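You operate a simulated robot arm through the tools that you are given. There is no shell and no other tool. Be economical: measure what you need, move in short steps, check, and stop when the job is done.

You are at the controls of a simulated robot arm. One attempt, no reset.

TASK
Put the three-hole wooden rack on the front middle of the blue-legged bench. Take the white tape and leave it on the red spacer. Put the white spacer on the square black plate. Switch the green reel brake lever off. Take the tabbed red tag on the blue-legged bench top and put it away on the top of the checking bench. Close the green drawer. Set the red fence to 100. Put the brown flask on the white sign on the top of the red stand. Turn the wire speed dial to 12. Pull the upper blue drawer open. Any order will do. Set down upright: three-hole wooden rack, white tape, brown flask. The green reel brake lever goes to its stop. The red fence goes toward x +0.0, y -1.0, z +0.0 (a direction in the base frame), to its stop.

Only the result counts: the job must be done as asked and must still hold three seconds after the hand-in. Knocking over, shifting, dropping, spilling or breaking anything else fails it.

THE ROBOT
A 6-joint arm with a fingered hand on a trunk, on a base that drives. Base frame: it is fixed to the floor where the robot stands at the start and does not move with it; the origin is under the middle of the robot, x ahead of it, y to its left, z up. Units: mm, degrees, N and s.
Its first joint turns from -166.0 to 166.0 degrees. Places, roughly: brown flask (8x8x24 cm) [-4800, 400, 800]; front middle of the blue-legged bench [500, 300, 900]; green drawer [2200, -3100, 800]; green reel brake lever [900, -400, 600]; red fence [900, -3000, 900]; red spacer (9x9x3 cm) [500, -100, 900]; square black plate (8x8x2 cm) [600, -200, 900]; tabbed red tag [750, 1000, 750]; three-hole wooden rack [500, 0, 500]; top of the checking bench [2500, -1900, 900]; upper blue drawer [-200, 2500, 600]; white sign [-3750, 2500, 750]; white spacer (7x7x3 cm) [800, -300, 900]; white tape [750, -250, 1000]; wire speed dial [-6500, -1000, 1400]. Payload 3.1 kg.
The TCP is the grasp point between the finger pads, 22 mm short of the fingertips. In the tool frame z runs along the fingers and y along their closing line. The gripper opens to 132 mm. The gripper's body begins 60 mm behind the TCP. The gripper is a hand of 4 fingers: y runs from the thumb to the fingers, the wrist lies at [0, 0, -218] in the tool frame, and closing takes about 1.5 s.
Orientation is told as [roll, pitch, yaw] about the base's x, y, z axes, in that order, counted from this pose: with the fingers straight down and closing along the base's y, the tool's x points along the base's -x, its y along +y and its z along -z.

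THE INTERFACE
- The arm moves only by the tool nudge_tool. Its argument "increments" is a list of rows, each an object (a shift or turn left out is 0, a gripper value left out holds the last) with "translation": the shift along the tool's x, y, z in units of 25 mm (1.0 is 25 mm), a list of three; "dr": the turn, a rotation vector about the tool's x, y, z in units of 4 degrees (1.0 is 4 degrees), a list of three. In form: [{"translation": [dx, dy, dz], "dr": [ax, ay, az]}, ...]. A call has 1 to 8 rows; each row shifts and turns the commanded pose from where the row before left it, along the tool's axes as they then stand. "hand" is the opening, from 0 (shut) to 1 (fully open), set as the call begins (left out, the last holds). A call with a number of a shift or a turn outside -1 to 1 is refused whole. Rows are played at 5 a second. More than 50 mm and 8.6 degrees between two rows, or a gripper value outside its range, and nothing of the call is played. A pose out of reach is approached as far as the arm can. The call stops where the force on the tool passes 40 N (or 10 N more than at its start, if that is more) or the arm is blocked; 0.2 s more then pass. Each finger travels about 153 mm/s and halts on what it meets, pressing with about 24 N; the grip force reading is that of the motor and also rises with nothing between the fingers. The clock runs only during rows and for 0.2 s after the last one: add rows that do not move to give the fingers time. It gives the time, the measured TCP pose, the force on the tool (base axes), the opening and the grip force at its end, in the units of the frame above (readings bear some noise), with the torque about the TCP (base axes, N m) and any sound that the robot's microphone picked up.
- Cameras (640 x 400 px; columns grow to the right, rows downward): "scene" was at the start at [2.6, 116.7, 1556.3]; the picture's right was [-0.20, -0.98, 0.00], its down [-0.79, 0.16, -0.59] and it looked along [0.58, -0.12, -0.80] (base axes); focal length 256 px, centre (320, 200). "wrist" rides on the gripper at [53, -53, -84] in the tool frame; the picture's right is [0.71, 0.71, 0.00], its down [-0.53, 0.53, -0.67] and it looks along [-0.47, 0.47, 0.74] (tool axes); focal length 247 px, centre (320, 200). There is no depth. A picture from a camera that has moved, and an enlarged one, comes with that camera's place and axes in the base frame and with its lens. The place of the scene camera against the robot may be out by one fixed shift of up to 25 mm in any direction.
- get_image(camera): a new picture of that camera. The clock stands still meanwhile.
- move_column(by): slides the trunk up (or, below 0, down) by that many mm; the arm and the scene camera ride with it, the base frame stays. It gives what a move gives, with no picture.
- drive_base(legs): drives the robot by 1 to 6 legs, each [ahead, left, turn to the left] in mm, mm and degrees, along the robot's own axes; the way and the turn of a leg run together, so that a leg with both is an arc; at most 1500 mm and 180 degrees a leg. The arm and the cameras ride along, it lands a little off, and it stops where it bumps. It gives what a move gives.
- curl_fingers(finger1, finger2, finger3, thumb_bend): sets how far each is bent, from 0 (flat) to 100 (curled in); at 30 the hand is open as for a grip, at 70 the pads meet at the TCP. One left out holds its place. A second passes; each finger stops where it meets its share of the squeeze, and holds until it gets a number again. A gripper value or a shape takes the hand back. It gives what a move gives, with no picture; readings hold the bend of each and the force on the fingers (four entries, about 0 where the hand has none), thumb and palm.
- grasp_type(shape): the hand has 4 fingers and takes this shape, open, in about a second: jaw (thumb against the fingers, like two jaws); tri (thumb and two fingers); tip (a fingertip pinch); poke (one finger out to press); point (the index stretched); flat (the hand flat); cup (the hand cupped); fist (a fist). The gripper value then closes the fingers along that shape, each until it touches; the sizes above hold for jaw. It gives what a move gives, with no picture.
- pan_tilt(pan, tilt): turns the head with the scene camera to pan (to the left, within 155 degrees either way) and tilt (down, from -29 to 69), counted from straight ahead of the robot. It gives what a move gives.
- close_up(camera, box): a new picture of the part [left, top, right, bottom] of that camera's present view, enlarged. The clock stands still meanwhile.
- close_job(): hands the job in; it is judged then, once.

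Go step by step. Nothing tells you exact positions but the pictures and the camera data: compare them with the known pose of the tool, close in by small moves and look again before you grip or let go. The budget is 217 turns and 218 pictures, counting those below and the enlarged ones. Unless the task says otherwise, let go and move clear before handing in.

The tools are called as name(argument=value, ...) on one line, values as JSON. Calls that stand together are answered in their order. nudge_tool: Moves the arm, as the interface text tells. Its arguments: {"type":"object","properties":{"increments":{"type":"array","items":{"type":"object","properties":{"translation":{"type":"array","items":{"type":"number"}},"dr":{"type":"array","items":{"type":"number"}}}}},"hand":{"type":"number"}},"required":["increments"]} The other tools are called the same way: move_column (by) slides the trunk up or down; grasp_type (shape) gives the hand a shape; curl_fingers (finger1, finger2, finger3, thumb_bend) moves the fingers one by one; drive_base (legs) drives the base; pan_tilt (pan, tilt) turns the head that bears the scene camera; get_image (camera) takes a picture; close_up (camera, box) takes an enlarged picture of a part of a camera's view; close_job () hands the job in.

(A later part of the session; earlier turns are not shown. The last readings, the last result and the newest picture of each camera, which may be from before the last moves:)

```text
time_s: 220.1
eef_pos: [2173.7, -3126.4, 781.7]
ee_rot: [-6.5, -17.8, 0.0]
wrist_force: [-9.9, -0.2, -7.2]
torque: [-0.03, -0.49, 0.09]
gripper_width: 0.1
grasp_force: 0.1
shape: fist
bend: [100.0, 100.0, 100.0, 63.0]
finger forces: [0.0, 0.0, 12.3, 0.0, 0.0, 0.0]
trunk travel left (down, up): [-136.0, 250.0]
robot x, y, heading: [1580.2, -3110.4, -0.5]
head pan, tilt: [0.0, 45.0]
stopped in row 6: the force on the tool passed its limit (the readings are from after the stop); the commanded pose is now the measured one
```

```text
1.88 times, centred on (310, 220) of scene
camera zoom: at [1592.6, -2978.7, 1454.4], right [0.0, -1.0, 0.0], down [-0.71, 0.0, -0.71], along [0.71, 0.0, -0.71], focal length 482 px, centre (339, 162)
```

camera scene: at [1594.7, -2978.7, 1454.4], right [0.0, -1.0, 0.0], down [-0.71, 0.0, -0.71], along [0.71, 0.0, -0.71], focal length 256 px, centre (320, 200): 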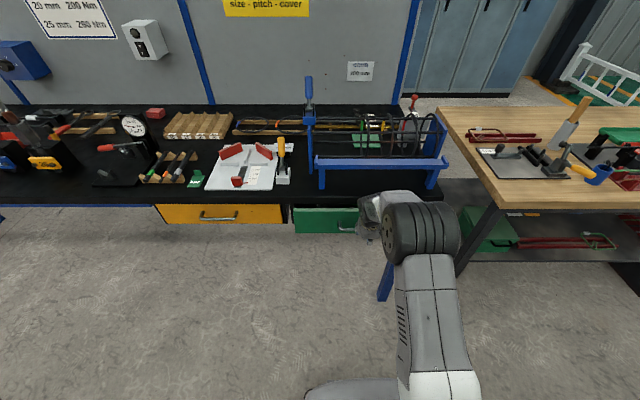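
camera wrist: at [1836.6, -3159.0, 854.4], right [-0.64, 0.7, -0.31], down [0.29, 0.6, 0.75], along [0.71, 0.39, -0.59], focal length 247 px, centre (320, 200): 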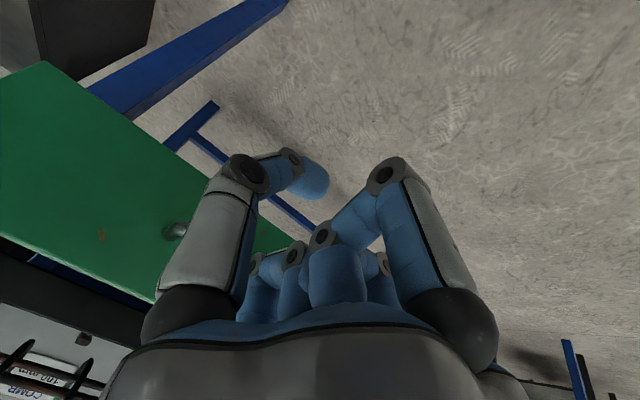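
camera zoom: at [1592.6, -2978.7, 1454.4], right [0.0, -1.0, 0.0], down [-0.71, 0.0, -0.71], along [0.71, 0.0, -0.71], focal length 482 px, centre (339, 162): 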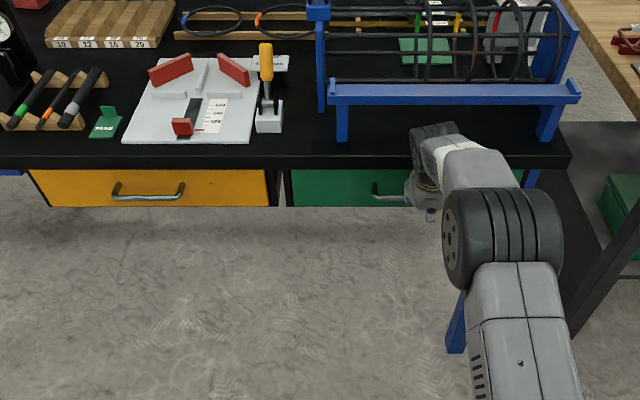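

Drawer is flush with its neighbour. Retract, raise the trunk, and turn around to the table with the red fence.

nudge_tool(increments=[{"translation": [0.94, 0, -0.33]}, {"translation": [0.94, 0, -0.33]}, {"translation": [0.94, 0, -0.33]}, {"translation": [0.94, 0, -0.33]}, {"translation": [0.94, 0, -0.33]}, {"translation": [0.94, 0, -0.33]}, {"translation": [0.94, 0, -0.33]}, {"translation": [0.94, 0, -0.33]}])

move_column(by=250)

drive_base(legs=[[0, 0, 180]])

get_image(camera="scene")

```text
time_s: 221.9
eef_pos: [1976.4, -3119.6, 786.6]
ee_rot: [-6.3, -18.4, -0.1]
wrist_force: [0.2, 1.2, 0.1]
torque: [-0.02, 0.01, 0.0]
gripper_width: 0.2
grasp_force: 0.0
shape: fist
bend: [100.0, 100.0, 100.0, 63.0]
finger forces: [0.0, 0.1, 0.1, 0.1, 0.0, 0.0]
trunk travel left (down, up): [-136.0, 250.0]
robot x, y, heading: [1581.3, -3114.7, 0.0]
head pan, tilt: [0.0, 45.0]
```

```text
time_s: 224.5
eef_pos: [1977.9, -3120.2, 1035.0]
ee_rot: [-6.5, -18.3, 0.0]
wrist_force: [-0.7, 0.0, 0.1]
torque: [0.03, 0.03, -0.02]
gripper_width: 0.1
grasp_force: 0.1
shape: fist
bend: [100.0, 100.0, 100.0, 63.0]
finger forces: [0.0, 0.0, 0.1, 0.1, 0.0, 0.0]
trunk travel left (down, up): [-386.0, 0.0]
robot x, y, heading: [1580.9, -3110.0, 0.0]
head pan, tilt: [0.0, 45.0]
```

```text
time_s: 232.2
eef_pos: [1186.5, -3094.1, 1036.0]
ee_rot: [-6.5, -18.2, 179.1]
wrist_force: [0.1, -0.3, -0.2]
torque: [0.03, -0.03, -0.04]
gripper_width: 0.1
grasp_force: 0.1
shape: fist
bend: [100.0, 100.0, 100.0, 63.0]
finger forces: [0.1, 0.0, 0.0, 0.0, 0.0, 0.0]
trunk travel left (down, up): [-386.0, 0.0]
robot x, y, heading: [1581.1, -3107.6, 179.1]
head pan, tilt: [0.0, 45.0]
```

```text
107 pictures are left
camera scene: at [1548.0, -3273.4, 1703.5], right [0.02, 1.0, 0.0], down [0.71, -0.01, -0.71], along [-0.71, 0.01, -0.71], focal length 256 px, centre (320, 200)
```

scene: 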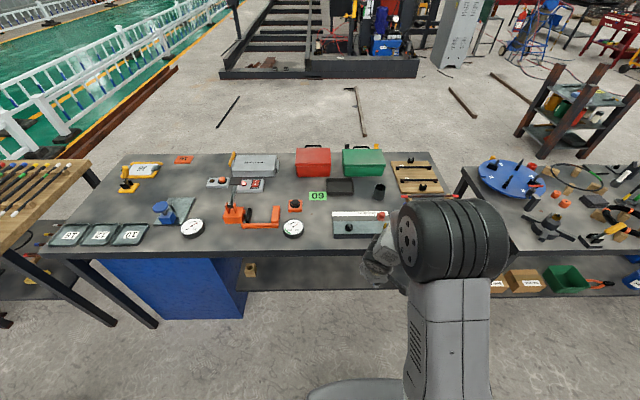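

close_up(camera="scene", box=[300, 180, 430, 260])

close_up(camera="scene", box=[80, 150, 320, 260])

```text
4.92 times, centred on (365, 220) of scene
camera zoom: at [1548.0, -3273.4, 1703.5], right [0.02, 1.0, 0.0], down [0.71, -0.01, -0.71], along [-0.71, 0.01, -0.71], focal length 1262 px, centre (98, 102)
```

zoom: 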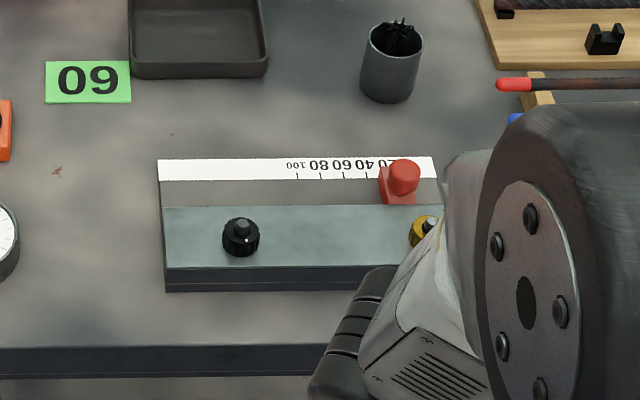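

```text
2.67 times, centred on (200, 205) of scene
camera zoom: at [1548.0, -3273.4, 1703.5], right [0.02, 1.0, 0.0], down [0.71, -0.01, -0.71], along [-0.71, 0.01, -0.71], focal length 684 px, centre (640, 187)
```

zoom: 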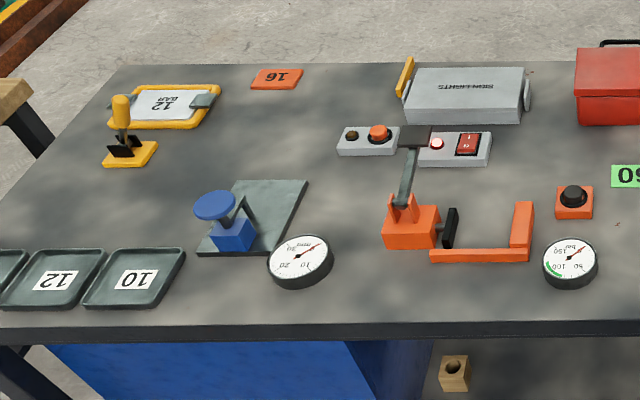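

The red fence sits near the "20" mark at about (866, -3015); 100 lies 75-80 mm toward -y. Straightening the hand, closing the jaw to a compact tip, and driving closer.

nudge_tool(increments=[{"dr": [-0.8, 0, 0]}, {"dr": [-0.8, 0, 0]}, {"dr": [0, 0.9, 0]}, {"dr": [0, 0.9, 0]}, {"dr": [0, 0.9, 0]}, {"dr": [0, 0.9, 0]}, {"dr": [0, 0.95, 0]}])

grasp_type(shape="jaw")

drive_base(legs=[[240, -60, 0]])

get_image(camera="wrist")

```text
time_s: 233.8
eef_pos: [1184.7, -3094.5, 1034.4]
ee_rot: [-0.2, 0.0, 179.2]
wrist_force: [0.0, -0.1, 0.5]
torque: [-0.01, -0.01, 0.01]
gripper_width: 0.0
grasp_force: 0.1
shape: fist
bend: [100.0, 100.0, 100.0, 63.0]
finger forces: [0.0, 0.0, 0.0, 0.0, 0.0, 0.1]
trunk travel left (down, up): [-386.0, 0.0]
robot x, y, heading: [1582.6, -3111.6, 179.0]
head pan, tilt: [0.0, 45.0]
```

```text
time_s: 234.7
eef_pos: [1185.3, -3094.2, 1035.1]
ee_rot: [-0.1, -0.2, 179.1]
wrist_force: [0.4, -0.4, 0.0]
torque: [-0.03, 0.01, -0.01]
gripper_width: 103.9
grasp_force: 0.2
shape: jaw
bend: [100.0, 30.0, 100.0, 30.0]
finger forces: [0.0, 0.1, 0.0, 0.1, 0.0, 0.1]
trunk travel left (down, up): [-386.0, 0.0]
robot x, y, heading: [1579.5, -3108.8, 179.1]
head pan, tilt: [0.0, 45.0]
```

```text
time_s: 236.5
eef_pos: [948.4, -3030.6, 1034.2]
ee_rot: [-0.1, 0.0, 179.1]
wrist_force: [1.0, -0.5, 0.2]
torque: [0.0, -0.01, 0.01]
gripper_width: 104.2
grasp_force: 0.0
shape: jaw
bend: [100.0, 30.0, 100.0, 30.0]
finger forces: [0.0, 0.1, 0.1, 0.0, 0.0, 0.1]
trunk travel left (down, up): [-386.0, 0.0]
robot x, y, heading: [1340.9, -3046.0, 179.0]
head pan, tilt: [0.0, 45.0]
```

```text
104 pictures are left
camera wrist: at [1001.8, -2976.4, 1118.3], right [0.7, -0.72, 0.0], down [-0.53, -0.52, 0.67], along [-0.48, -0.46, -0.74], focal length 247 px, centre (320, 200)
```

wrist: 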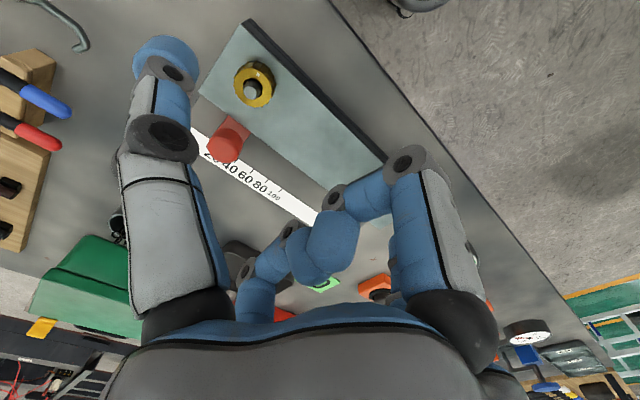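

The fence's knob is at (868, -2992), the 100 mark at y≈-3070. I'll close the jaw and come down on its +y side.

nudge_tool(hand=0, increments=[{"translation": [-0.8, -0.8, 0]}, {"translation": [-0.8, -0.8, 0]}, {"translation": [-0.8, -0.8, 0]}, {"translation": [-0.8, -0.8, 0]}, {"translation": [0, 0, 0.8]}, {"translation": [0, 0, 0.8]}, {}, {}])

get_image(camera="wrist")

close_up(camera="scene", box=[260, 180, 420, 280])

```text
time_s: 238.3
eef_pos: [869.6, -2947.7, 994.2]
ee_rot: [-0.1, -0.1, 179.1]
wrist_force: [-0.5, 0.5, -0.4]
torque: [0.01, 0.01, -0.01]
gripper_width: 6.6
grasp_force: 24.2
shape: jaw
bend: [100.0, 70.0, 100.0, 70.0]
finger forces: [0.0, 0.0, 0.1, 0.0, 0.0, 0.0]
trunk travel left (down, up): [-386.0, 0.0]
robot x, y, heading: [1344.7, -3045.9, 179.1]
head pan, tilt: [0.0, 45.0]
```

```text
103 pictures are left
camera wrist: at [922.8, -2894.4, 1077.4], right [0.7, -0.72, 0.0], down [-0.53, -0.52, 0.67], along [-0.48, -0.46, -0.74], focal length 247 px, centre (320, 200)
```

wrist: 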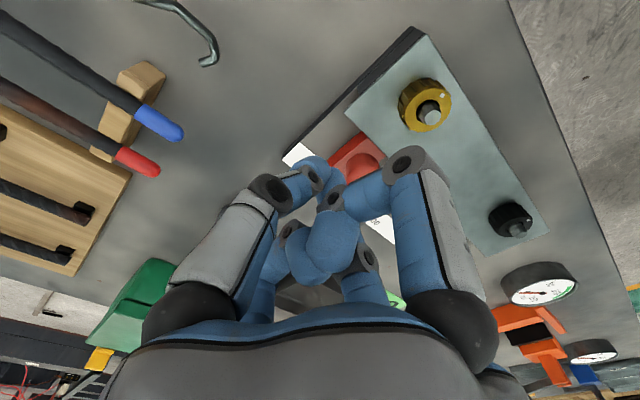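

```text
4.00 times, centred on (340, 230) of scene
camera zoom: at [1310.2, -3209.1, 1703.5], right [0.02, 1.0, 0.0], down [0.71, -0.01, -0.71], along [-0.71, 0.01, -0.71], focal length 1025 px, centre (240, 80)
```

zoom: 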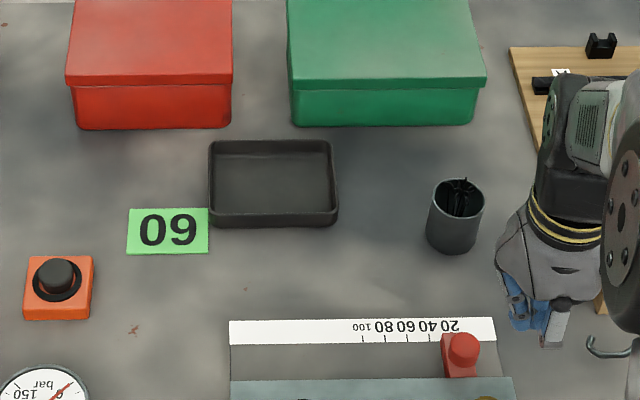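

Descending beside the fence (tips to z≈912), then pushing toward -y.

nudge_tool(increments=[{"translation": [0, -0.3, 0.8]}, {"translation": [0, 0, 0.8]}, {"translation": [0, 0, 0.8]}])

get_image(camera="wrist")

close_up(camera="scene", box=[300, 220, 430, 300])

```text
time_s: 239.1
eef_pos: [869.1, -2940.2, 931.7]
ee_rot: [-0.1, -0.1, 179.1]
wrist_force: [0.3, 0.8, -0.4]
torque: [-0.01, -0.01, 0.0]
gripper_width: 6.7
grasp_force: 24.1
shape: jaw
bend: [100.0, 70.0, 100.0, 70.0]
finger forces: [0.0, 0.1, 0.1, 0.0, 0.0, 0.1]
trunk travel left (down, up): [-386.0, 0.0]
robot x, y, heading: [1343.6, -3042.0, 179.2]
head pan, tilt: [0.0, 45.0]
```

```text
101 pictures are left
camera wrist: at [922.3, -2887.3, 1016.0], right [0.7, -0.72, 0.0], down [-0.53, -0.52, 0.67], along [-0.48, -0.46, -0.74], focal length 247 px, centre (320, 200)
```

wrist: 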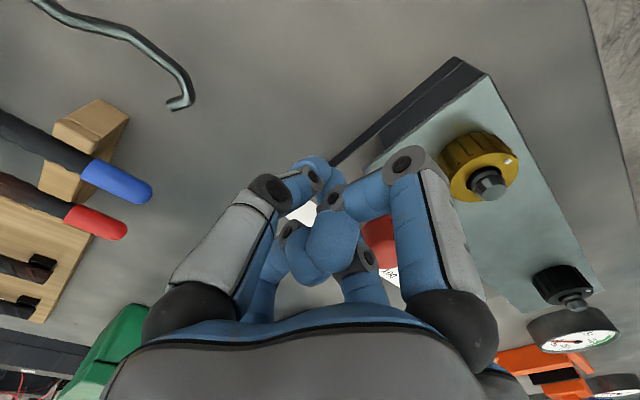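

```text
4.92 times, centred on (365, 260) of scene
camera zoom: at [1309.7, -3208.8, 1703.5], right [0.02, 1.0, 0.0], down [0.71, -0.01, -0.71], along [-0.71, 0.01, -0.71], focal length 1262 px, centre (98, -95)
```

zoom: 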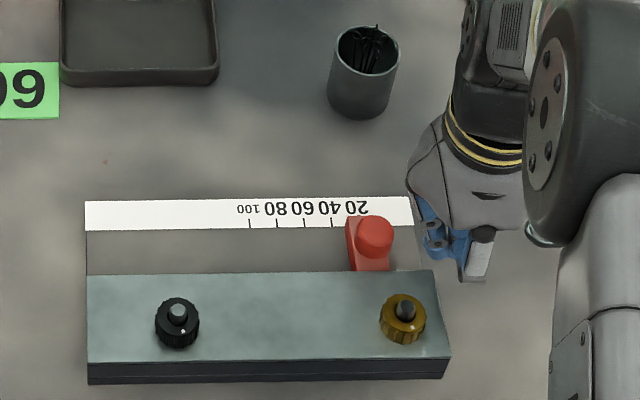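

Now pushing along -y.

nudge_tool(increments=[{"translation": [0, 0.8, 0]}, {"translation": [0, 0.8, 0]}, {"translation": [0, 0.8, 0]}, {"translation": [0, 0.8, 0]}])

close_up(camera="scene", box=[300, 220, 430, 300])

```text
time_s: 239.8
eef_pos: [870.2, -2973.6, 934.2]
ee_rot: [-0.3, -0.2, 178.6]
wrist_force: [6.0, 28.4, 9.1]
torque: [-0.14, 0.03, 0.04]
gripper_width: 5.8
grasp_force: 24.1
shape: jaw
bend: [100.0, 70.0, 100.0, 71.0]
finger forces: [0.1, 30.4, 0.0, 0.0, 0.0, 0.0]
trunk travel left (down, up): [-386.0, 0.0]
robot x, y, heading: [1340.7, -3043.1, 178.6]
head pan, tilt: [0.0, 45.0]
stopped in row 3: the force on the tool passed its limit (the readings are from after the stop); the commanded pose is now the measured one
```

```text
4.92 times, centred on (365, 260) of scene
camera zoom: at [1311.8, -3204.6, 1703.9], right [0.02, 1.0, 0.0], down [0.71, -0.02, -0.71], along [-0.71, 0.01, -0.71], focal length 1262 px, centre (98, -95)
```

zoom: 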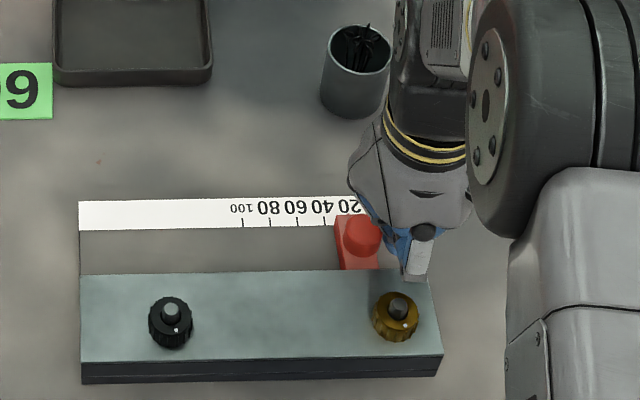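

get_image(camera="wrist")

close_up(camera="wrist", box=[260, 120, 460, 260])

```text
98 pictures are left
camera wrist: at [923.9, -2921.3, 1018.9], right [0.69, -0.72, -0.01], down [-0.54, -0.52, 0.67], along [-0.49, -0.46, -0.75], focal length 247 px, centre (320, 200)
```

wrist: 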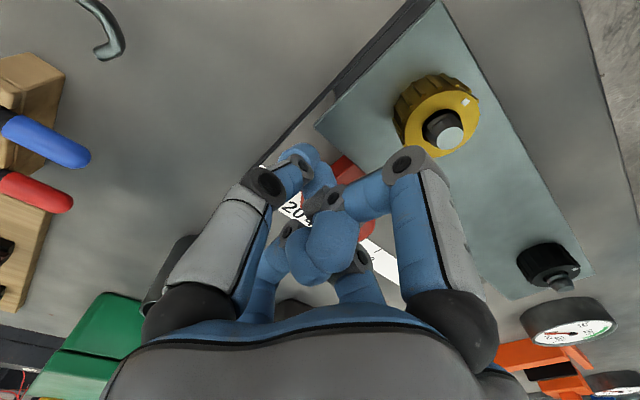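

```text
2.86 times, centred on (360, 190) of wrist
camera zoom: at [923.9, -2921.3, 1018.9], right [0.69, -0.72, -0.01], down [-0.54, -0.52, 0.67], along [-0.49, -0.46, -0.75], focal length 706 px, centre (206, 229)
```

zoom: 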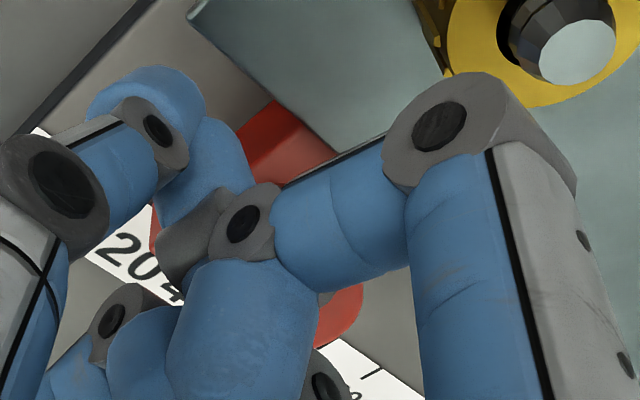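

The finger bears on the red fence; the stop may just be the impact. Pushing gently with small steps.

nudge_tool(increments=[{"translation": [0, 0.1, 0]}, {"translation": [0, 0.1, 0]}, {"translation": [0, 0.1, 0]}, {"translation": [0, 0.1, 0]}, {"translation": [0, 0.1, 0]}, {"translation": [0, 0.1, 0]}, {"translation": [0, 0.1, 0]}, {"translation": [0, 0.1, 0]}])

close_up(camera="scene", box=[300, 220, 430, 300])

```text
time_s: 240.9
eef_pos: [868.9, -2982.8, 935.2]
ee_rot: [-0.5, -0.3, 178.4]
wrist_force: [6.8, 24.6, 9.8]
torque: [-0.15, 0.05, -0.01]
gripper_width: 5.9
grasp_force: 24.0
shape: jaw
bend: [100.0, 70.0, 100.0, 71.0]
finger forces: [0.0, 26.6, 0.0, 0.1, 0.0, 0.0]
trunk travel left (down, up): [-386.0, 0.0]
robot x, y, heading: [1343.9, -3049.8, 178.9]
head pan, tilt: [0.0, 45.0]
stopped in row 5: the force on the tool passed its limit (the readings are from after the stop); the commanded pose is now the measured one
```

```text
4.92 times, centred on (365, 260) of scene
camera zoom: at [1311.9, -3204.8, 1703.8], right [0.02, 1.0, 0.0], down [0.71, -0.02, -0.71], along [-0.71, 0.01, -0.71], focal length 1262 px, centre (98, -95)
```

zoom: 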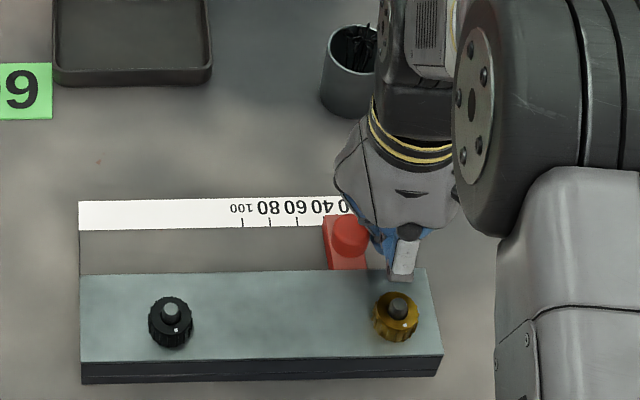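

It slides, just stiffly (about 35 N). I'll use a slow sideways base move of 45 mm to push it further.

drive_base(legs=[[0, 45, 0]])

close_up(camera="scene", box=[300, 220, 430, 300])

```text
time_s: 241.7
eef_pos: [871.4, -2991.6, 938.0]
ee_rot: [-0.7, -0.5, 178.1]
wrist_force: [11.0, 21.1, 15.6]
torque: [-0.07, 0.05, -0.03]
gripper_width: 6.1
grasp_force: 23.8
shape: jaw
bend: [100.0, 70.0, 100.0, 72.0]
finger forces: [0.0, 28.0, 0.0, 0.0, 0.0, 0.1]
trunk travel left (down, up): [-386.0, 0.0]
robot x, y, heading: [1345.6, -3054.6, 178.4]
head pan, tilt: [0.0, 45.0]
stopped in leg 1: the force on the tool passed its limit (the readings are from after the stop); the commanded pose is now the measured one
```

```text
4.92 times, centred on (365, 260) of scene
camera zoom: at [1313.4, -3218.8, 1703.7], right [0.02, 1.0, 0.0], down [0.71, -0.02, -0.71], along [-0.71, 0.02, -0.71], focal length 1262 px, centre (98, -95)
```

zoom: 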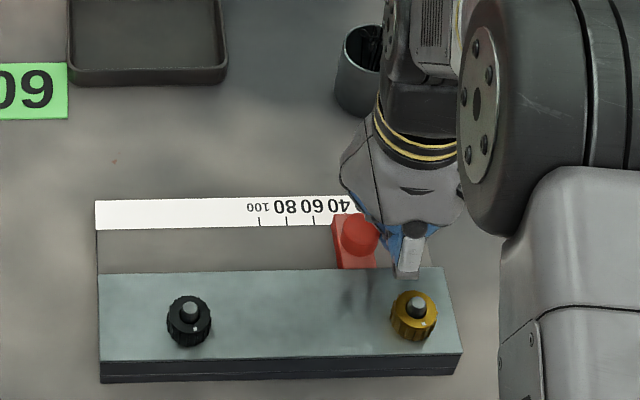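

The drive is force-limited too. I'll keep pushing with gentle nudges, with a small downward correction.

nudge_tool(increments=[{"translation": [-0.05, 0.08, 0.08]}, {"translation": [0, 0.08, 0.06]}, {"translation": [0, 0.08, 0.02]}, {"translation": [0, 0.08, 0]}, {"translation": [0, 0.08, 0]}, {"translation": [0, 0.08, 0]}, {"translation": [0, 0.08, 0]}, {"translation": [0, 0.08, 0]}])

nudge_tool(increments=[{"translation": [0, 0.08, 0]}, {"translation": [0, 0.08, 0]}, {"translation": [0, 0.08, 0]}, {"translation": [0, 0.08, 0]}, {"translation": [0, 0.08, 0]}, {"translation": [0, 0.08, 0]}, {"translation": [0, 0.08, 0]}, {"translation": [0, 0.08, 0]}])

close_up(camera="scene", box=[300, 220, 430, 300])

```text
time_s: 242.2
eef_pos: [868.4, -2992.1, 937.6]
ee_rot: [-0.8, -0.5, 178.2]
wrist_force: [11.8, 17.1, 18.3]
torque: [-0.19, 0.03, 0.06]
gripper_width: 5.9
grasp_force: 24.1
shape: jaw
bend: [100.0, 70.0, 100.0, 72.0]
finger forces: [0.0, 25.7, 0.1, 0.1, 0.0, 0.0]
trunk travel left (down, up): [-386.0, 0.0]
robot x, y, heading: [1342.3, -3057.9, 178.6]
head pan, tilt: [0.0, 45.0]
stopped in row 2: the force on the tool passed its limit (the readings are from after the stop); the commanded pose is now the measured one
```

```text
time_s: 243.5
eef_pos: [867.6, -3000.2, 937.5]
ee_rot: [-0.9, -0.7, 178.1]
wrist_force: [12.0, 20.2, 16.6]
torque: [-0.08, 0.04, 0.05]
gripper_width: 5.9
grasp_force: 24.2
shape: jaw
bend: [100.0, 70.0, 100.0, 67.0]
finger forces: [0.0, 27.9, 0.0, 0.1, 0.0, 0.0]
trunk travel left (down, up): [-386.0, 0.0]
robot x, y, heading: [1345.8, -3054.0, 178.6]
head pan, tilt: [0.0, 45.0]
stopped in row 6: the force on the tool passed its limit (the readings are from after the stop); the commanded pose is now the measured one
```

```text
4.92 times, centred on (365, 260) of scene
camera zoom: at [1313.9, -3217.6, 1703.8], right [0.03, 1.0, 0.0], down [0.7, -0.02, -0.71], along [-0.71, 0.02, -0.71], focal length 1262 px, centre (98, -95)
```

zoom: 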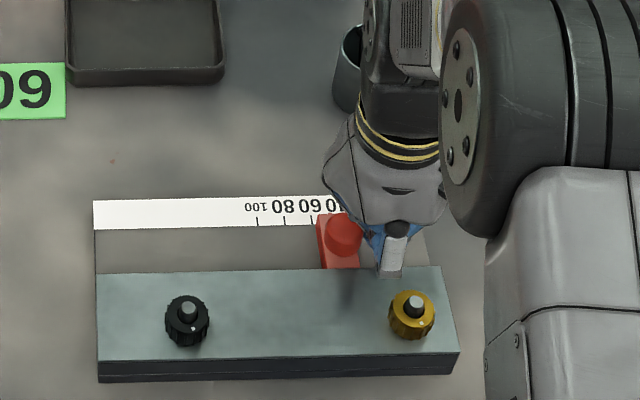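

Steady progress, about 10 mm per push. Continuing.

nudge_tool(increments=[{"translation": [0, 0.08, 0]}, {"translation": [0, 0.08, 0]}, {"translation": [0, 0.08, 0]}, {"translation": [0, 0.08, 0]}, {"translation": [0, 0.08, 0]}, {"translation": [0, 0.08, 0]}, {"translation": [0, 0.08, 0]}, {"translation": [0, 0.08, 0]}])

nudge_tool(increments=[{"translation": [0, 0.08, 0]}, {"translation": [0, 0.08, 0]}, {"translation": [0, 0.08, 0]}, {"translation": [0, 0.08, 0]}, {"translation": [0, 0.08, 0]}, {"translation": [0, 0.08, 0]}, {"translation": [0, 0.08, 0]}, {"translation": [0, 0.08, 0]}])

nudge_tool(increments=[{"translation": [0, 0.08, 0]}, {"translation": [0, 0.08, 0]}, {"translation": [0, 0.08, 0]}, {"translation": [0, 0.08, 0]}, {"translation": [0, 0.08, 0]}, {"translation": [0, 0.08, 0]}, {"translation": [0, 0.08, 0]}, {"translation": [0, 0.08, 0]}])

close_up(camera="scene", box=[300, 220, 430, 300])

```text
time_s: 244.7
eef_pos: [868.4, -3008.5, 936.0]
ee_rot: [-1.0, -0.7, 178.1]
wrist_force: [11.5, 20.3, 15.1]
torque: [-0.11, 0.05, 0.04]
gripper_width: 5.9
grasp_force: 24.1
shape: jaw
bend: [100.0, 70.0, 100.0, 67.0]
finger forces: [0.0, 28.1, 0.0, 0.0, 0.0, 0.0]
trunk travel left (down, up): [-386.0, 0.0]
robot x, y, heading: [1342.5, -3058.2, 178.6]
head pan, tilt: [0.0, 45.0]
stopped in row 5: the force on the tool passed its limit (the readings are from after the stop); the commanded pose is now the measured one
```

```text
time_s: 245.8
eef_pos: [868.3, -3014.7, 937.2]
ee_rot: [-1.0, -0.5, 178.1]
wrist_force: [11.7, 20.8, 15.0]
torque: [-0.14, 0.03, 0.08]
gripper_width: 5.8
grasp_force: 23.8
shape: jaw
bend: [100.0, 70.0, 100.0, 67.0]
finger forces: [0.0, 28.5, 0.0, 0.0, 0.1, 0.0]
trunk travel left (down, up): [-386.0, 0.0]
robot x, y, heading: [1345.5, -3058.6, 178.7]
head pan, tilt: [0.0, 45.0]
stopped in row 5: the force on the tool passed its limit (the readings are from after the stop); the commanded pose is now the measured one
```

```text
time_s: 246.9
eef_pos: [867.5, -3022.3, 937.2]
ee_rot: [-1.2, -0.5, 177.9]
wrist_force: [10.7, 20.6, 15.8]
torque: [-0.09, 0.04, 0.04]
gripper_width: 5.7
grasp_force: 24.4
shape: jaw
bend: [100.0, 70.0, 100.0, 67.0]
finger forces: [0.1, 28.1, 0.0, 0.0, 0.0, 0.0]
trunk travel left (down, up): [-386.0, 0.0]
robot x, y, heading: [1344.9, -3054.0, 178.5]
head pan, tilt: [0.0, 45.0]
stopped in row 5: the force on the tool passed its limit (the readings are from after the stop); the commanded pose is now the measured one
```

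```text
4.92 times, centred on (365, 260) of scene
camera zoom: at [1313.6, -3217.1, 1703.8], right [0.03, 1.0, 0.0], down [0.7, -0.02, -0.71], along [-0.71, 0.02, -0.71], focal length 1262 px, centre (98, -95)
```

zoom: 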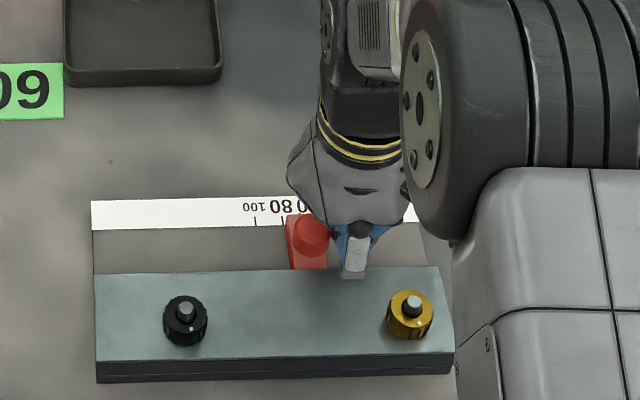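

nudge_tool(increments=[{"translation": [0, 0.08, 0]}, {"translation": [0, 0.08, 0]}, {"translation": [0, 0.08, 0]}, {"translation": [0, 0.08, 0]}, {"translation": [0, 0.08, 0]}, {"translation": [0, 0.08, 0]}, {"translation": [0, 0.08, 0]}, {"translation": [0, 0.08, 0]}])

nudge_tool(increments=[{"translation": [0, 0.08, 0]}, {"translation": [0, 0.08, 0]}, {"translation": [0, 0.08, 0]}, {"translation": [0, 0.08, 0]}, {"translation": [0, 0.08, 0]}, {"translation": [0, 0.08, 0]}, {"translation": [0, 0.08, 0]}, {"translation": [0, 0.08, 0]}])

nudge_tool(increments=[{"translation": [0, 0.08, 0]}, {"translation": [0, 0.08, 0]}, {"translation": [0, 0.08, 0]}, {"translation": [0, 0.08, 0]}, {"translation": [0, 0.08, 0]}, {"translation": [0, 0.08, 0]}, {"translation": [0, 0.08, 0]}, {"translation": [0, 0.08, 0]}])

close_up(camera="scene", box=[300, 220, 430, 300])

```text
time_s: 248.8
eef_pos: [868.8, -3036.2, 935.1]
ee_rot: [-0.9, -0.4, 178.0]
wrist_force: [11.2, 32.7, 13.9]
torque: [-0.13, 0.07, 0.01]
gripper_width: 6.2
grasp_force: 24.3
shape: jaw
bend: [100.0, 70.0, 100.0, 67.0]
finger forces: [0.0, 36.9, 0.0, 0.0, 0.0, 0.0]
trunk travel left (down, up): [-386.0, 0.0]
robot x, y, heading: [1344.4, -3057.9, 178.2]
head pan, tilt: [0.0, 45.0]
```

```text
time_s: 250.2
eef_pos: [860.9, -3050.9, 938.0]
ee_rot: [-1.1, -1.3, 178.0]
wrist_force: [3.6, 19.4, 17.8]
torque: [-0.09, -0.01, 0.02]
gripper_width: 6.0
grasp_force: 24.4
shape: jaw
bend: [100.0, 70.0, 100.0, 72.0]
finger forces: [0.1, 26.6, 0.0, 0.0, 0.0, 0.1]
trunk travel left (down, up): [-386.0, 0.0]
robot x, y, heading: [1344.4, -3056.3, 178.4]
head pan, tilt: [0.0, 45.0]
stopped in row 7: the force on the tool passed its limit (the readings are from after the stop); the commanded pose is now the measured one
```

```text
time_s: 251.4
eef_pos: [860.0, -3056.7, 939.2]
ee_rot: [-1.3, -1.2, 177.9]
wrist_force: [4.0, 20.3, 16.4]
torque: [-0.04, 0.0, 0.07]
gripper_width: 5.7
grasp_force: 24.4
shape: jaw
bend: [100.0, 70.0, 100.0, 72.0]
finger forces: [0.1, 25.7, 0.0, 0.0, 0.0, 0.0]
trunk travel left (down, up): [-386.0, 0.0]
robot x, y, heading: [1346.7, -3055.8, 178.6]
head pan, tilt: [0.0, 45.0]
stopped in row 6: the force on the tool passed its limit (the readings are from after the stop); the commanded pose is now the measured one
```

```text
4.92 times, centred on (365, 260) of scene
camera zoom: at [1311.5, -3216.7, 1703.7], right [0.03, 1.0, 0.0], down [0.71, -0.02, -0.71], along [-0.71, 0.02, -0.71], focal length 1262 px, centre (98, -95)
```

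zoom: 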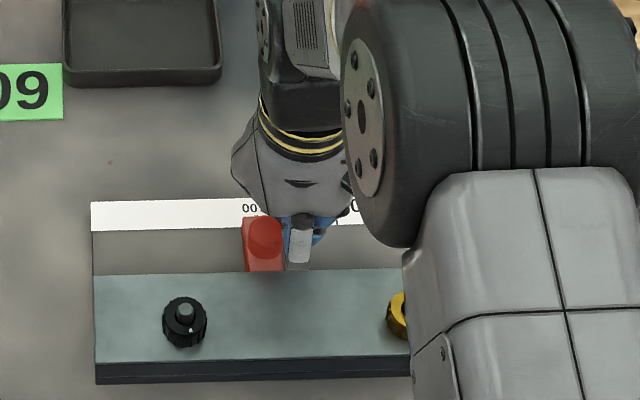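

Centre is nearly on 100. Push on until it no longer moves.

nudge_tool(increments=[{"translation": [0, 0.08, 0]}, {"translation": [0, 0.08, 0]}, {"translation": [0, 0.08, 0]}, {"translation": [0, 0.08, 0]}, {"translation": [0, 0.08, 0]}, {"translation": [0, 0.08, 0]}, {"translation": [0, 0.08, 0]}, {"translation": [0, 0.08, 0]}])

close_up(camera="scene", box=[300, 220, 430, 300])

nudge_tool(increments=[{"translation": [0, 0.08, 0]}, {"translation": [0, 0.08, 0]}, {"translation": [0, 0.08, 0]}, {"translation": [0, 0.08, 0]}, {"translation": [0, 0.08, 0]}, {"translation": [0, 0.08, 0]}, {"translation": [0, 0.08, 0]}, {"translation": [0, 0.08, 0]}])

close_up(camera="scene", box=[300, 220, 430, 300])

```text
time_s: 252.3
eef_pos: [859.2, -3063.2, 938.5]
ee_rot: [-1.2, -1.4, 177.8]
wrist_force: [3.9, 19.1, 17.4]
torque: [-0.03, -0.06, 0.03]
gripper_width: 5.8
grasp_force: 24.0
shape: jaw
bend: [100.0, 70.0, 100.0, 72.0]
finger forces: [0.0, 25.7, 0.0, 0.0, 0.0, 0.0]
trunk travel left (down, up): [-386.0, 0.0]
robot x, y, heading: [1343.9, -3055.6, 178.6]
head pan, tilt: [0.0, 45.0]
stopped in row 4: the force on the tool passed its limit (the readings are from after the stop); the commanded pose is now the measured one
```

```text
4.92 times, centred on (365, 260) of scene
camera zoom: at [1311.6, -3216.6, 1703.7], right [0.03, 1.0, 0.0], down [0.71, -0.02, -0.71], along [-0.71, 0.02, -0.71], focal length 1262 px, centre (98, -95)
```

zoom: 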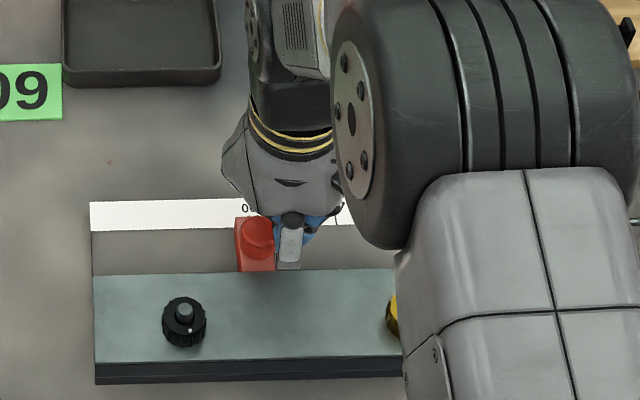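

```text
time_s: 254.2
eef_pos: [858.6, -3078.5, 939.2]
ee_rot: [-1.1, -1.4, 177.9]
wrist_force: [-4.5, 29.4, 18.5]
torque: [-0.01, 0.0, 0.04]
gripper_width: 5.9
grasp_force: 24.0
shape: jaw
bend: [100.0, 70.0, 100.0, 72.0]
finger forces: [0.0, 31.9, 0.0, 0.0, 0.1, 0.0]
trunk travel left (down, up): [-386.0, 0.0]
robot x, y, heading: [1340.0, -3059.0, 178.6]
head pan, tilt: [0.0, 45.0]
```

```text
4.92 times, centred on (365, 260) of scene
camera zoom: at [1310.8, -3211.7, 1704.2], right [0.03, 1.0, 0.0], down [0.71, -0.02, -0.71], along [-0.71, 0.02, -0.71], focal length 1262 px, centre (98, -95)
```

zoom: 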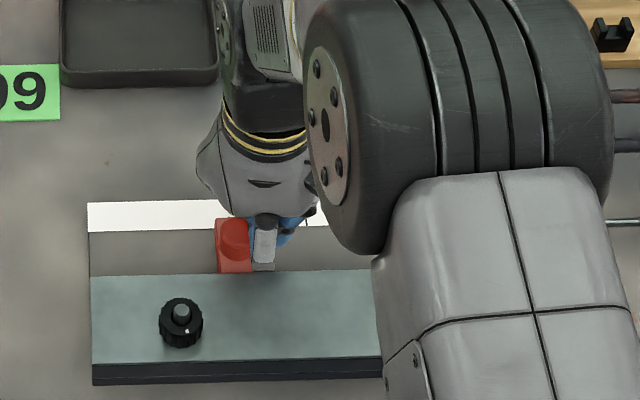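

Read by its right edge (initially 0), it's now about at 100. One more push to feel the stop.

nudge_tool(increments=[{"translation": [0, 0.06, 0]}, {"translation": [0, 0.06, 0]}, {"translation": [0, 0.06, 0]}, {"translation": [0, 0.06, 0]}, {"translation": [0, 0.06, 0]}, {"translation": [0, 0.06, 0]}])

nudge_tool(increments=[{"translation": [0, 0.06, 0]}, {"translation": [0, 0.06, 0]}, {"translation": [0, 0.06, 0]}, {"translation": [0, 0.06, 0]}, {"translation": [0, 0.06, 0]}, {"translation": [0, 0.06, 0]}])

close_up(camera="scene", box=[300, 220, 430, 300])

```text
time_s: 255.6
eef_pos: [853.8, -3084.2, 939.5]
ee_rot: [-1.6, -1.5, 177.7]
wrist_force: [-6.6, 22.0, 17.1]
torque: [0.0, -0.08, 0.12]
gripper_width: 6.0
grasp_force: 23.5
shape: jaw
bend: [100.0, 70.0, 100.0, 73.0]
finger forces: [0.1, 13.8, 0.0, 0.0, 0.1, 0.0]
trunk travel left (down, up): [-386.0, 0.0]
robot x, y, heading: [1343.4, -3057.7, 178.5]
head pan, tilt: [0.0, 45.0]
stopped in row 6: the force on the tool passed its limit (the readings are from after the stop); the commanded pose is now the measured one
```

```text
time_s: 256.2
eef_pos: [851.9, -3085.7, 938.9]
ee_rot: [-1.5, -1.8, 177.6]
wrist_force: [-6.2, 16.1, 12.7]
torque: [0.0, -0.07, 0.07]
gripper_width: 6.1
grasp_force: 23.5
shape: jaw
bend: [100.0, 70.0, 100.0, 72.0]
finger forces: [0.0, 11.9, 0.0, 0.1, 0.0, 0.1]
trunk travel left (down, up): [-386.0, 0.0]
robot x, y, heading: [1344.0, -3057.3, 178.4]
head pan, tilt: [0.0, 45.0]
stopped in row 2: the force on the tool passed its limit (the readings are from after the stop); the commanded pose is now the measured one
```

```text
4.92 times, centred on (365, 260) of scene
camera zoom: at [1308.1, -3216.4, 1703.6], right [0.03, 1.0, 0.0], down [0.71, -0.02, -0.71], along [-0.71, 0.02, -0.71], focal length 1262 px, centre (98, -95)
```

zoom: 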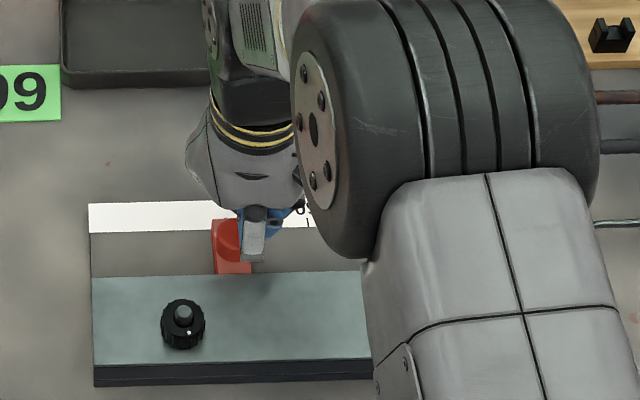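

The fence no longer moves while the hand starts slipping: it's at its stop. Backing off and checking the scale.

nudge_tool(increments=[{"translation": [0, -0.6, 0]}, {"translation": [0, -0.6, -0.3]}, {"translation": [0, -0.3, -1]}, {"translation": [0, 0, -1]}, {"translation": [0, 0, -1]}, {"translation": [0.8, -1, 0]}, {"translation": [0.8, -1, 0]}, {"translation": [0.8, -1, 0]}])

close_up(camera="scene", box=[300, 220, 430, 300])

```text
time_s: 258.0
eef_pos: [919.4, -2979.4, 1022.3]
ee_rot: [-1.6, -1.6, 177.9]
wrist_force: [0.2, 0.5, 0.7]
torque: [-0.02, -0.02, -0.01]
gripper_width: 6.3
grasp_force: 24.2
shape: jaw
bend: [100.0, 70.0, 100.0, 71.0]
finger forces: [0.0, 0.0, 0.1, 0.0, 0.0, 0.0]
trunk travel left (down, up): [-386.0, 0.0]
robot x, y, heading: [1342.4, -3053.3, 178.6]
head pan, tilt: [0.0, 45.0]
```

```text
4.92 times, centred on (365, 260) of scene
camera zoom: at [1309.2, -3217.8, 1703.6], right [0.03, 1.0, 0.0], down [0.71, -0.02, -0.71], along [-0.71, 0.02, -0.71], focal length 1262 px, centre (98, -95)
```

zoom: 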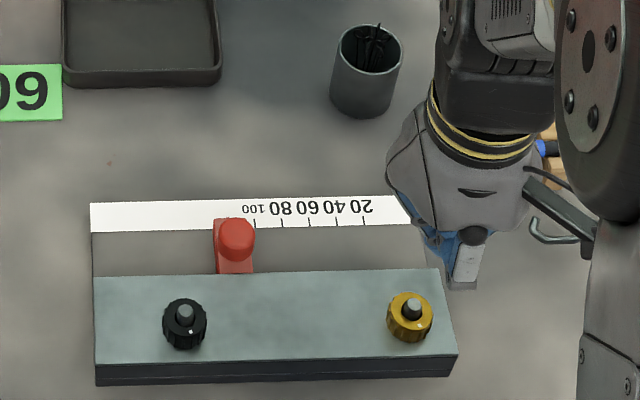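

Fence's edge stands exactly at 100. Next the green reel brake: pull in, back off, and drive up the aisle to y≈-400.

nudge_tool(increments=[{"translation": [1, 0.8, -0.3]}, {"translation": [1, 0.8, -0.3]}, {"translation": [1, 0.8, -0.3]}])

drive_base(legs=[[-210, 0, 1.4], [0, -1350, 0], [0, -1300, 0]])

pan_tilt(pan=0, tilt=35)

get_image(camera="scene")

```text
time_s: 258.8
eef_pos: [996.0, -3047.1, 1039.9]
ee_rot: [-1.6, -1.7, 177.8]
wrist_force: [-0.1, 0.3, 0.1]
torque: [0.01, 0.02, -0.02]
gripper_width: 6.7
grasp_force: 23.8
shape: jaw
bend: [100.0, 70.0, 100.0, 71.0]
finger forces: [0.1, 0.0, 0.0, 0.0, 0.1, 0.0]
trunk travel left (down, up): [-386.0, 0.0]
robot x, y, heading: [1345.0, -3055.5, 178.4]
head pan, tilt: [0.0, 45.0]
```

```text
time_s: 272.9
eef_pos: [1154.7, -433.3, 1040.4]
ee_rot: [-1.5, -1.6, -177.8]
wrist_force: [1.3, 0.4, -0.2]
torque: [0.04, -0.02, 0.01]
gripper_width: 6.5
grasp_force: 24.3
shape: jaw
bend: [100.0, 70.0, 100.0, 71.0]
finger forces: [0.1, 0.0, 0.0, 0.0, 0.0, 0.0]
trunk travel left (down, up): [-386.0, 0.0]
robot x, y, heading: [1504.4, -414.7, -177.4]
head pan, tilt: [0.0, 45.0]
```

```text
time_s: 273.6
eef_pos: [1155.3, -433.4, 1040.3]
ee_rot: [-1.5, -1.6, -177.8]
wrist_force: [0.6, 1.3, 0.6]
torque: [0.02, 0.0, 0.0]
gripper_width: 6.6
grasp_force: 23.8
shape: jaw
bend: [100.0, 70.0, 100.0, 71.0]
finger forces: [0.0, 0.1, 0.0, 0.1, 0.1, 0.0]
trunk travel left (down, up): [-386.0, 0.0]
robot x, y, heading: [1506.4, -414.4, -177.4]
head pan, tilt: [0.0, 35.0]
```

```text
87 pictures are left
camera scene: at [1473.7, -579.5, 1718.3], right [-0.05, 1.0, 0.0], down [0.57, 0.03, -0.82], along [-0.82, -0.04, -0.57], focal length 256 px, centre (320, 200)
```

scene: 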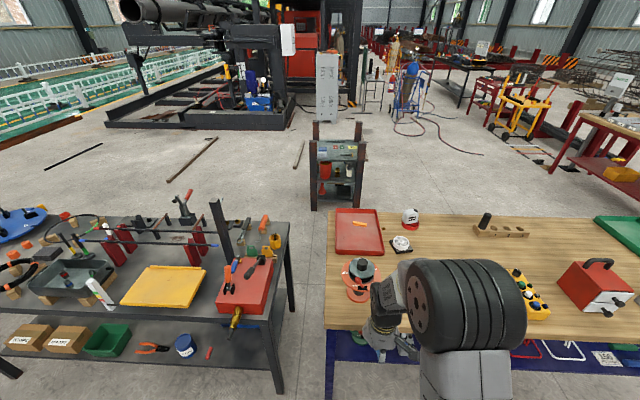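

I need to look under the bench's rear with the wrist camera: turn the hand (yaw -45 relative), tilt it forward and lower the trunk.

nudge_tool(hand=0.5, increments=[{"dr": [0, 0, 1]}, {"dr": [0, 0, 1]}, {"dr": [0, 0, 1]}, {"dr": [0, 0, 1]}, {"dr": [0, 0, 1]}, {"dr": [0, 0, 1]}, {"dr": [0, 0, 1]}, {"dr": [0, 0, 1]}])

nudge_tool(increments=[{"dr": [0, 0, 1]}, {"dr": [0, 0, 1]}, {"dr": [0, 0, 1]}, {"dr": [0, 0, 0.7]}, {"dr": [-0.7, -0.7, 0]}, {"dr": [-0.7, -0.7, 0]}, {"dr": [-0.7, -0.7, 0]}, {"dr": [-0.7, -0.7, 0]}])

move_column(by=-340)

nudge_tool(increments=[{"dr": [-0.7, -0.7, 0]}, {"dr": [-0.7, -0.7, 0]}, {"dr": [-0.7, -0.7, 0]}, {"dr": [-0.7, -0.7, 0]}])

get_image(camera="wrist")

```text
time_s: 275.4
eef_pos: [1155.6, -432.3, 1042.0]
ee_rot: [-0.4, -2.2, 150.1]
wrist_force: [0.0, -0.4, -0.7]
torque: [-0.01, 0.01, 0.02]
gripper_width: 59.9
grasp_force: 0.0
shape: jaw
bend: [100.0, 36.0, 100.0, 70.0]
finger forces: [0.0, 0.0, 0.1, 0.0, 0.0, 0.1]
trunk travel left (down, up): [-386.0, 0.0]
robot x, y, heading: [1504.1, -416.0, -177.5]
head pan, tilt: [0.0, 35.0]
```

```text
time_s: 277.2
eef_pos: [1153.6, -428.2, 1040.0]
ee_rot: [9.1, -12.3, 134.4]
wrist_force: [0.2, -0.7, 0.1]
torque: [-0.02, 0.0, 0.01]
gripper_width: 59.8
grasp_force: 0.0
shape: jaw
bend: [100.0, 36.0, 100.0, 70.0]
finger forces: [0.0, 0.1, 0.0, 0.1, 0.0, 0.1]
out of reach, approached as far as the arm can: row 8
trunk travel left (down, up): [-386.0, 0.0]
robot x, y, heading: [1503.0, -413.5, -177.1]
head pan, tilt: [0.0, 35.0]
```

```text
time_s: 280.6
eef_pos: [1155.2, -428.0, 701.3]
ee_rot: [8.9, -12.2, 134.4]
wrist_force: [-0.2, 0.9, 0.7]
torque: [0.01, 0.01, 0.0]
gripper_width: 59.7
grasp_force: 0.0
shape: jaw
bend: [100.0, 36.0, 100.0, 70.0]
finger forces: [0.0, 0.0, 0.1, 0.0, 0.1, 0.1]
trunk travel left (down, up): [-46.0, 340.0]
robot x, y, heading: [1503.2, -413.4, -177.4]
head pan, tilt: [0.0, 35.0]
```

```text
time_s: 281.6
eef_pos: [1154.4, -417.7, 699.6]
ee_rot: [9.4, -16.4, 133.6]
wrist_force: [1.2, 0.7, -0.5]
torque: [-0.01, -0.02, -0.01]
gripper_width: 60.0
grasp_force: 0.0
shape: jaw
bend: [100.0, 36.0, 100.0, 70.0]
finger forces: [0.0, 0.1, 0.1, 0.0, 0.1, 0.0]
out of reach, approached as far as the arm can: row 1, 2, 3, 4
trunk travel left (down, up): [-46.0, 340.0]
robot x, y, heading: [1502.8, -411.4, -177.5]
head pan, tilt: [0.0, 35.0]
```

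```text
86 pictures are left
camera wrist: at [1251.5, -423.4, 756.2], right [-0.01, -1.0, -0.09], down [-0.5, -0.07, 0.86], along [-0.87, 0.06, -0.5], focal length 247 px, centre (320, 200)
```

wrist: 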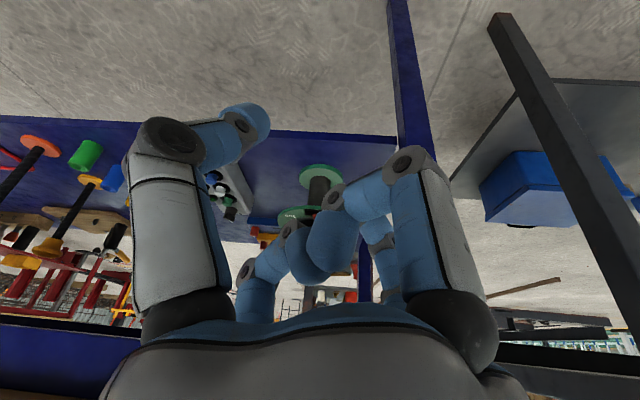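

The green reel stands on the lower shelf dead ahead, hidden by the fingers. Open the fingers flat and take a closer look.

curl_fingers(finger1=15, finger2=15, finger3=15, thumb_bend=15)

close_up(camera="wrist", box=[220, 120, 420, 260])

```text
time_s: 282.6
eef_pos: [1154.4, -417.3, 701.7]
ee_rot: [9.3, -16.4, 133.6]
wrist_force: [0.1, 1.2, 0.4]
torque: [0.01, 0.04, 0.0]
gripper_width: 108.5
grasp_force: 0.1
shape: fingers
bend: [15.0, 15.0, 15.0, 15.0]
finger forces: [0.0, 0.0, 0.0, 0.0, 0.0, 0.0]
trunk travel left (down, up): [-46.0, 340.0]
robot x, y, heading: [1506.3, -413.6, -177.4]
head pan, tilt: [0.0, 35.0]
```

```text
2.86 times, centred on (320, 190) of wrist
camera zoom: at [1251.5, -423.3, 756.2], right [-0.01, -1.0, -0.09], down [-0.5, -0.07, 0.86], along [-0.87, 0.06, -0.5], focal length 706 px, centre (320, 229)
```

zoom: 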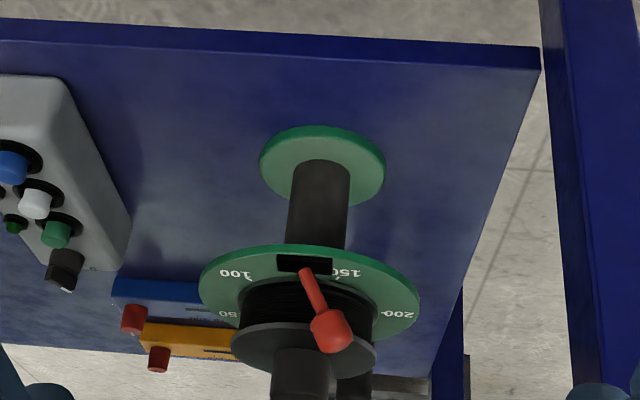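

close_up(camera="wrist", box=[270, 180, 370, 260])

```text
5.00 times, centred on (320, 220) of wrist
camera zoom: at [1251.5, -423.3, 756.2], right [-0.01, -1.0, -0.09], down [-0.5, -0.07, 0.86], along [-0.87, 0.06, -0.5], focal length 1235 px, centre (320, 100)
```

zoom: 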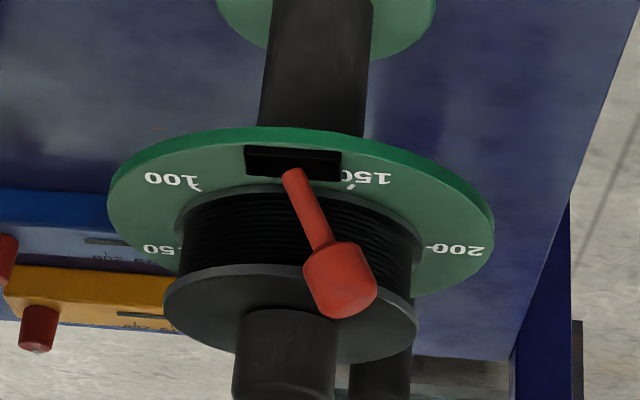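

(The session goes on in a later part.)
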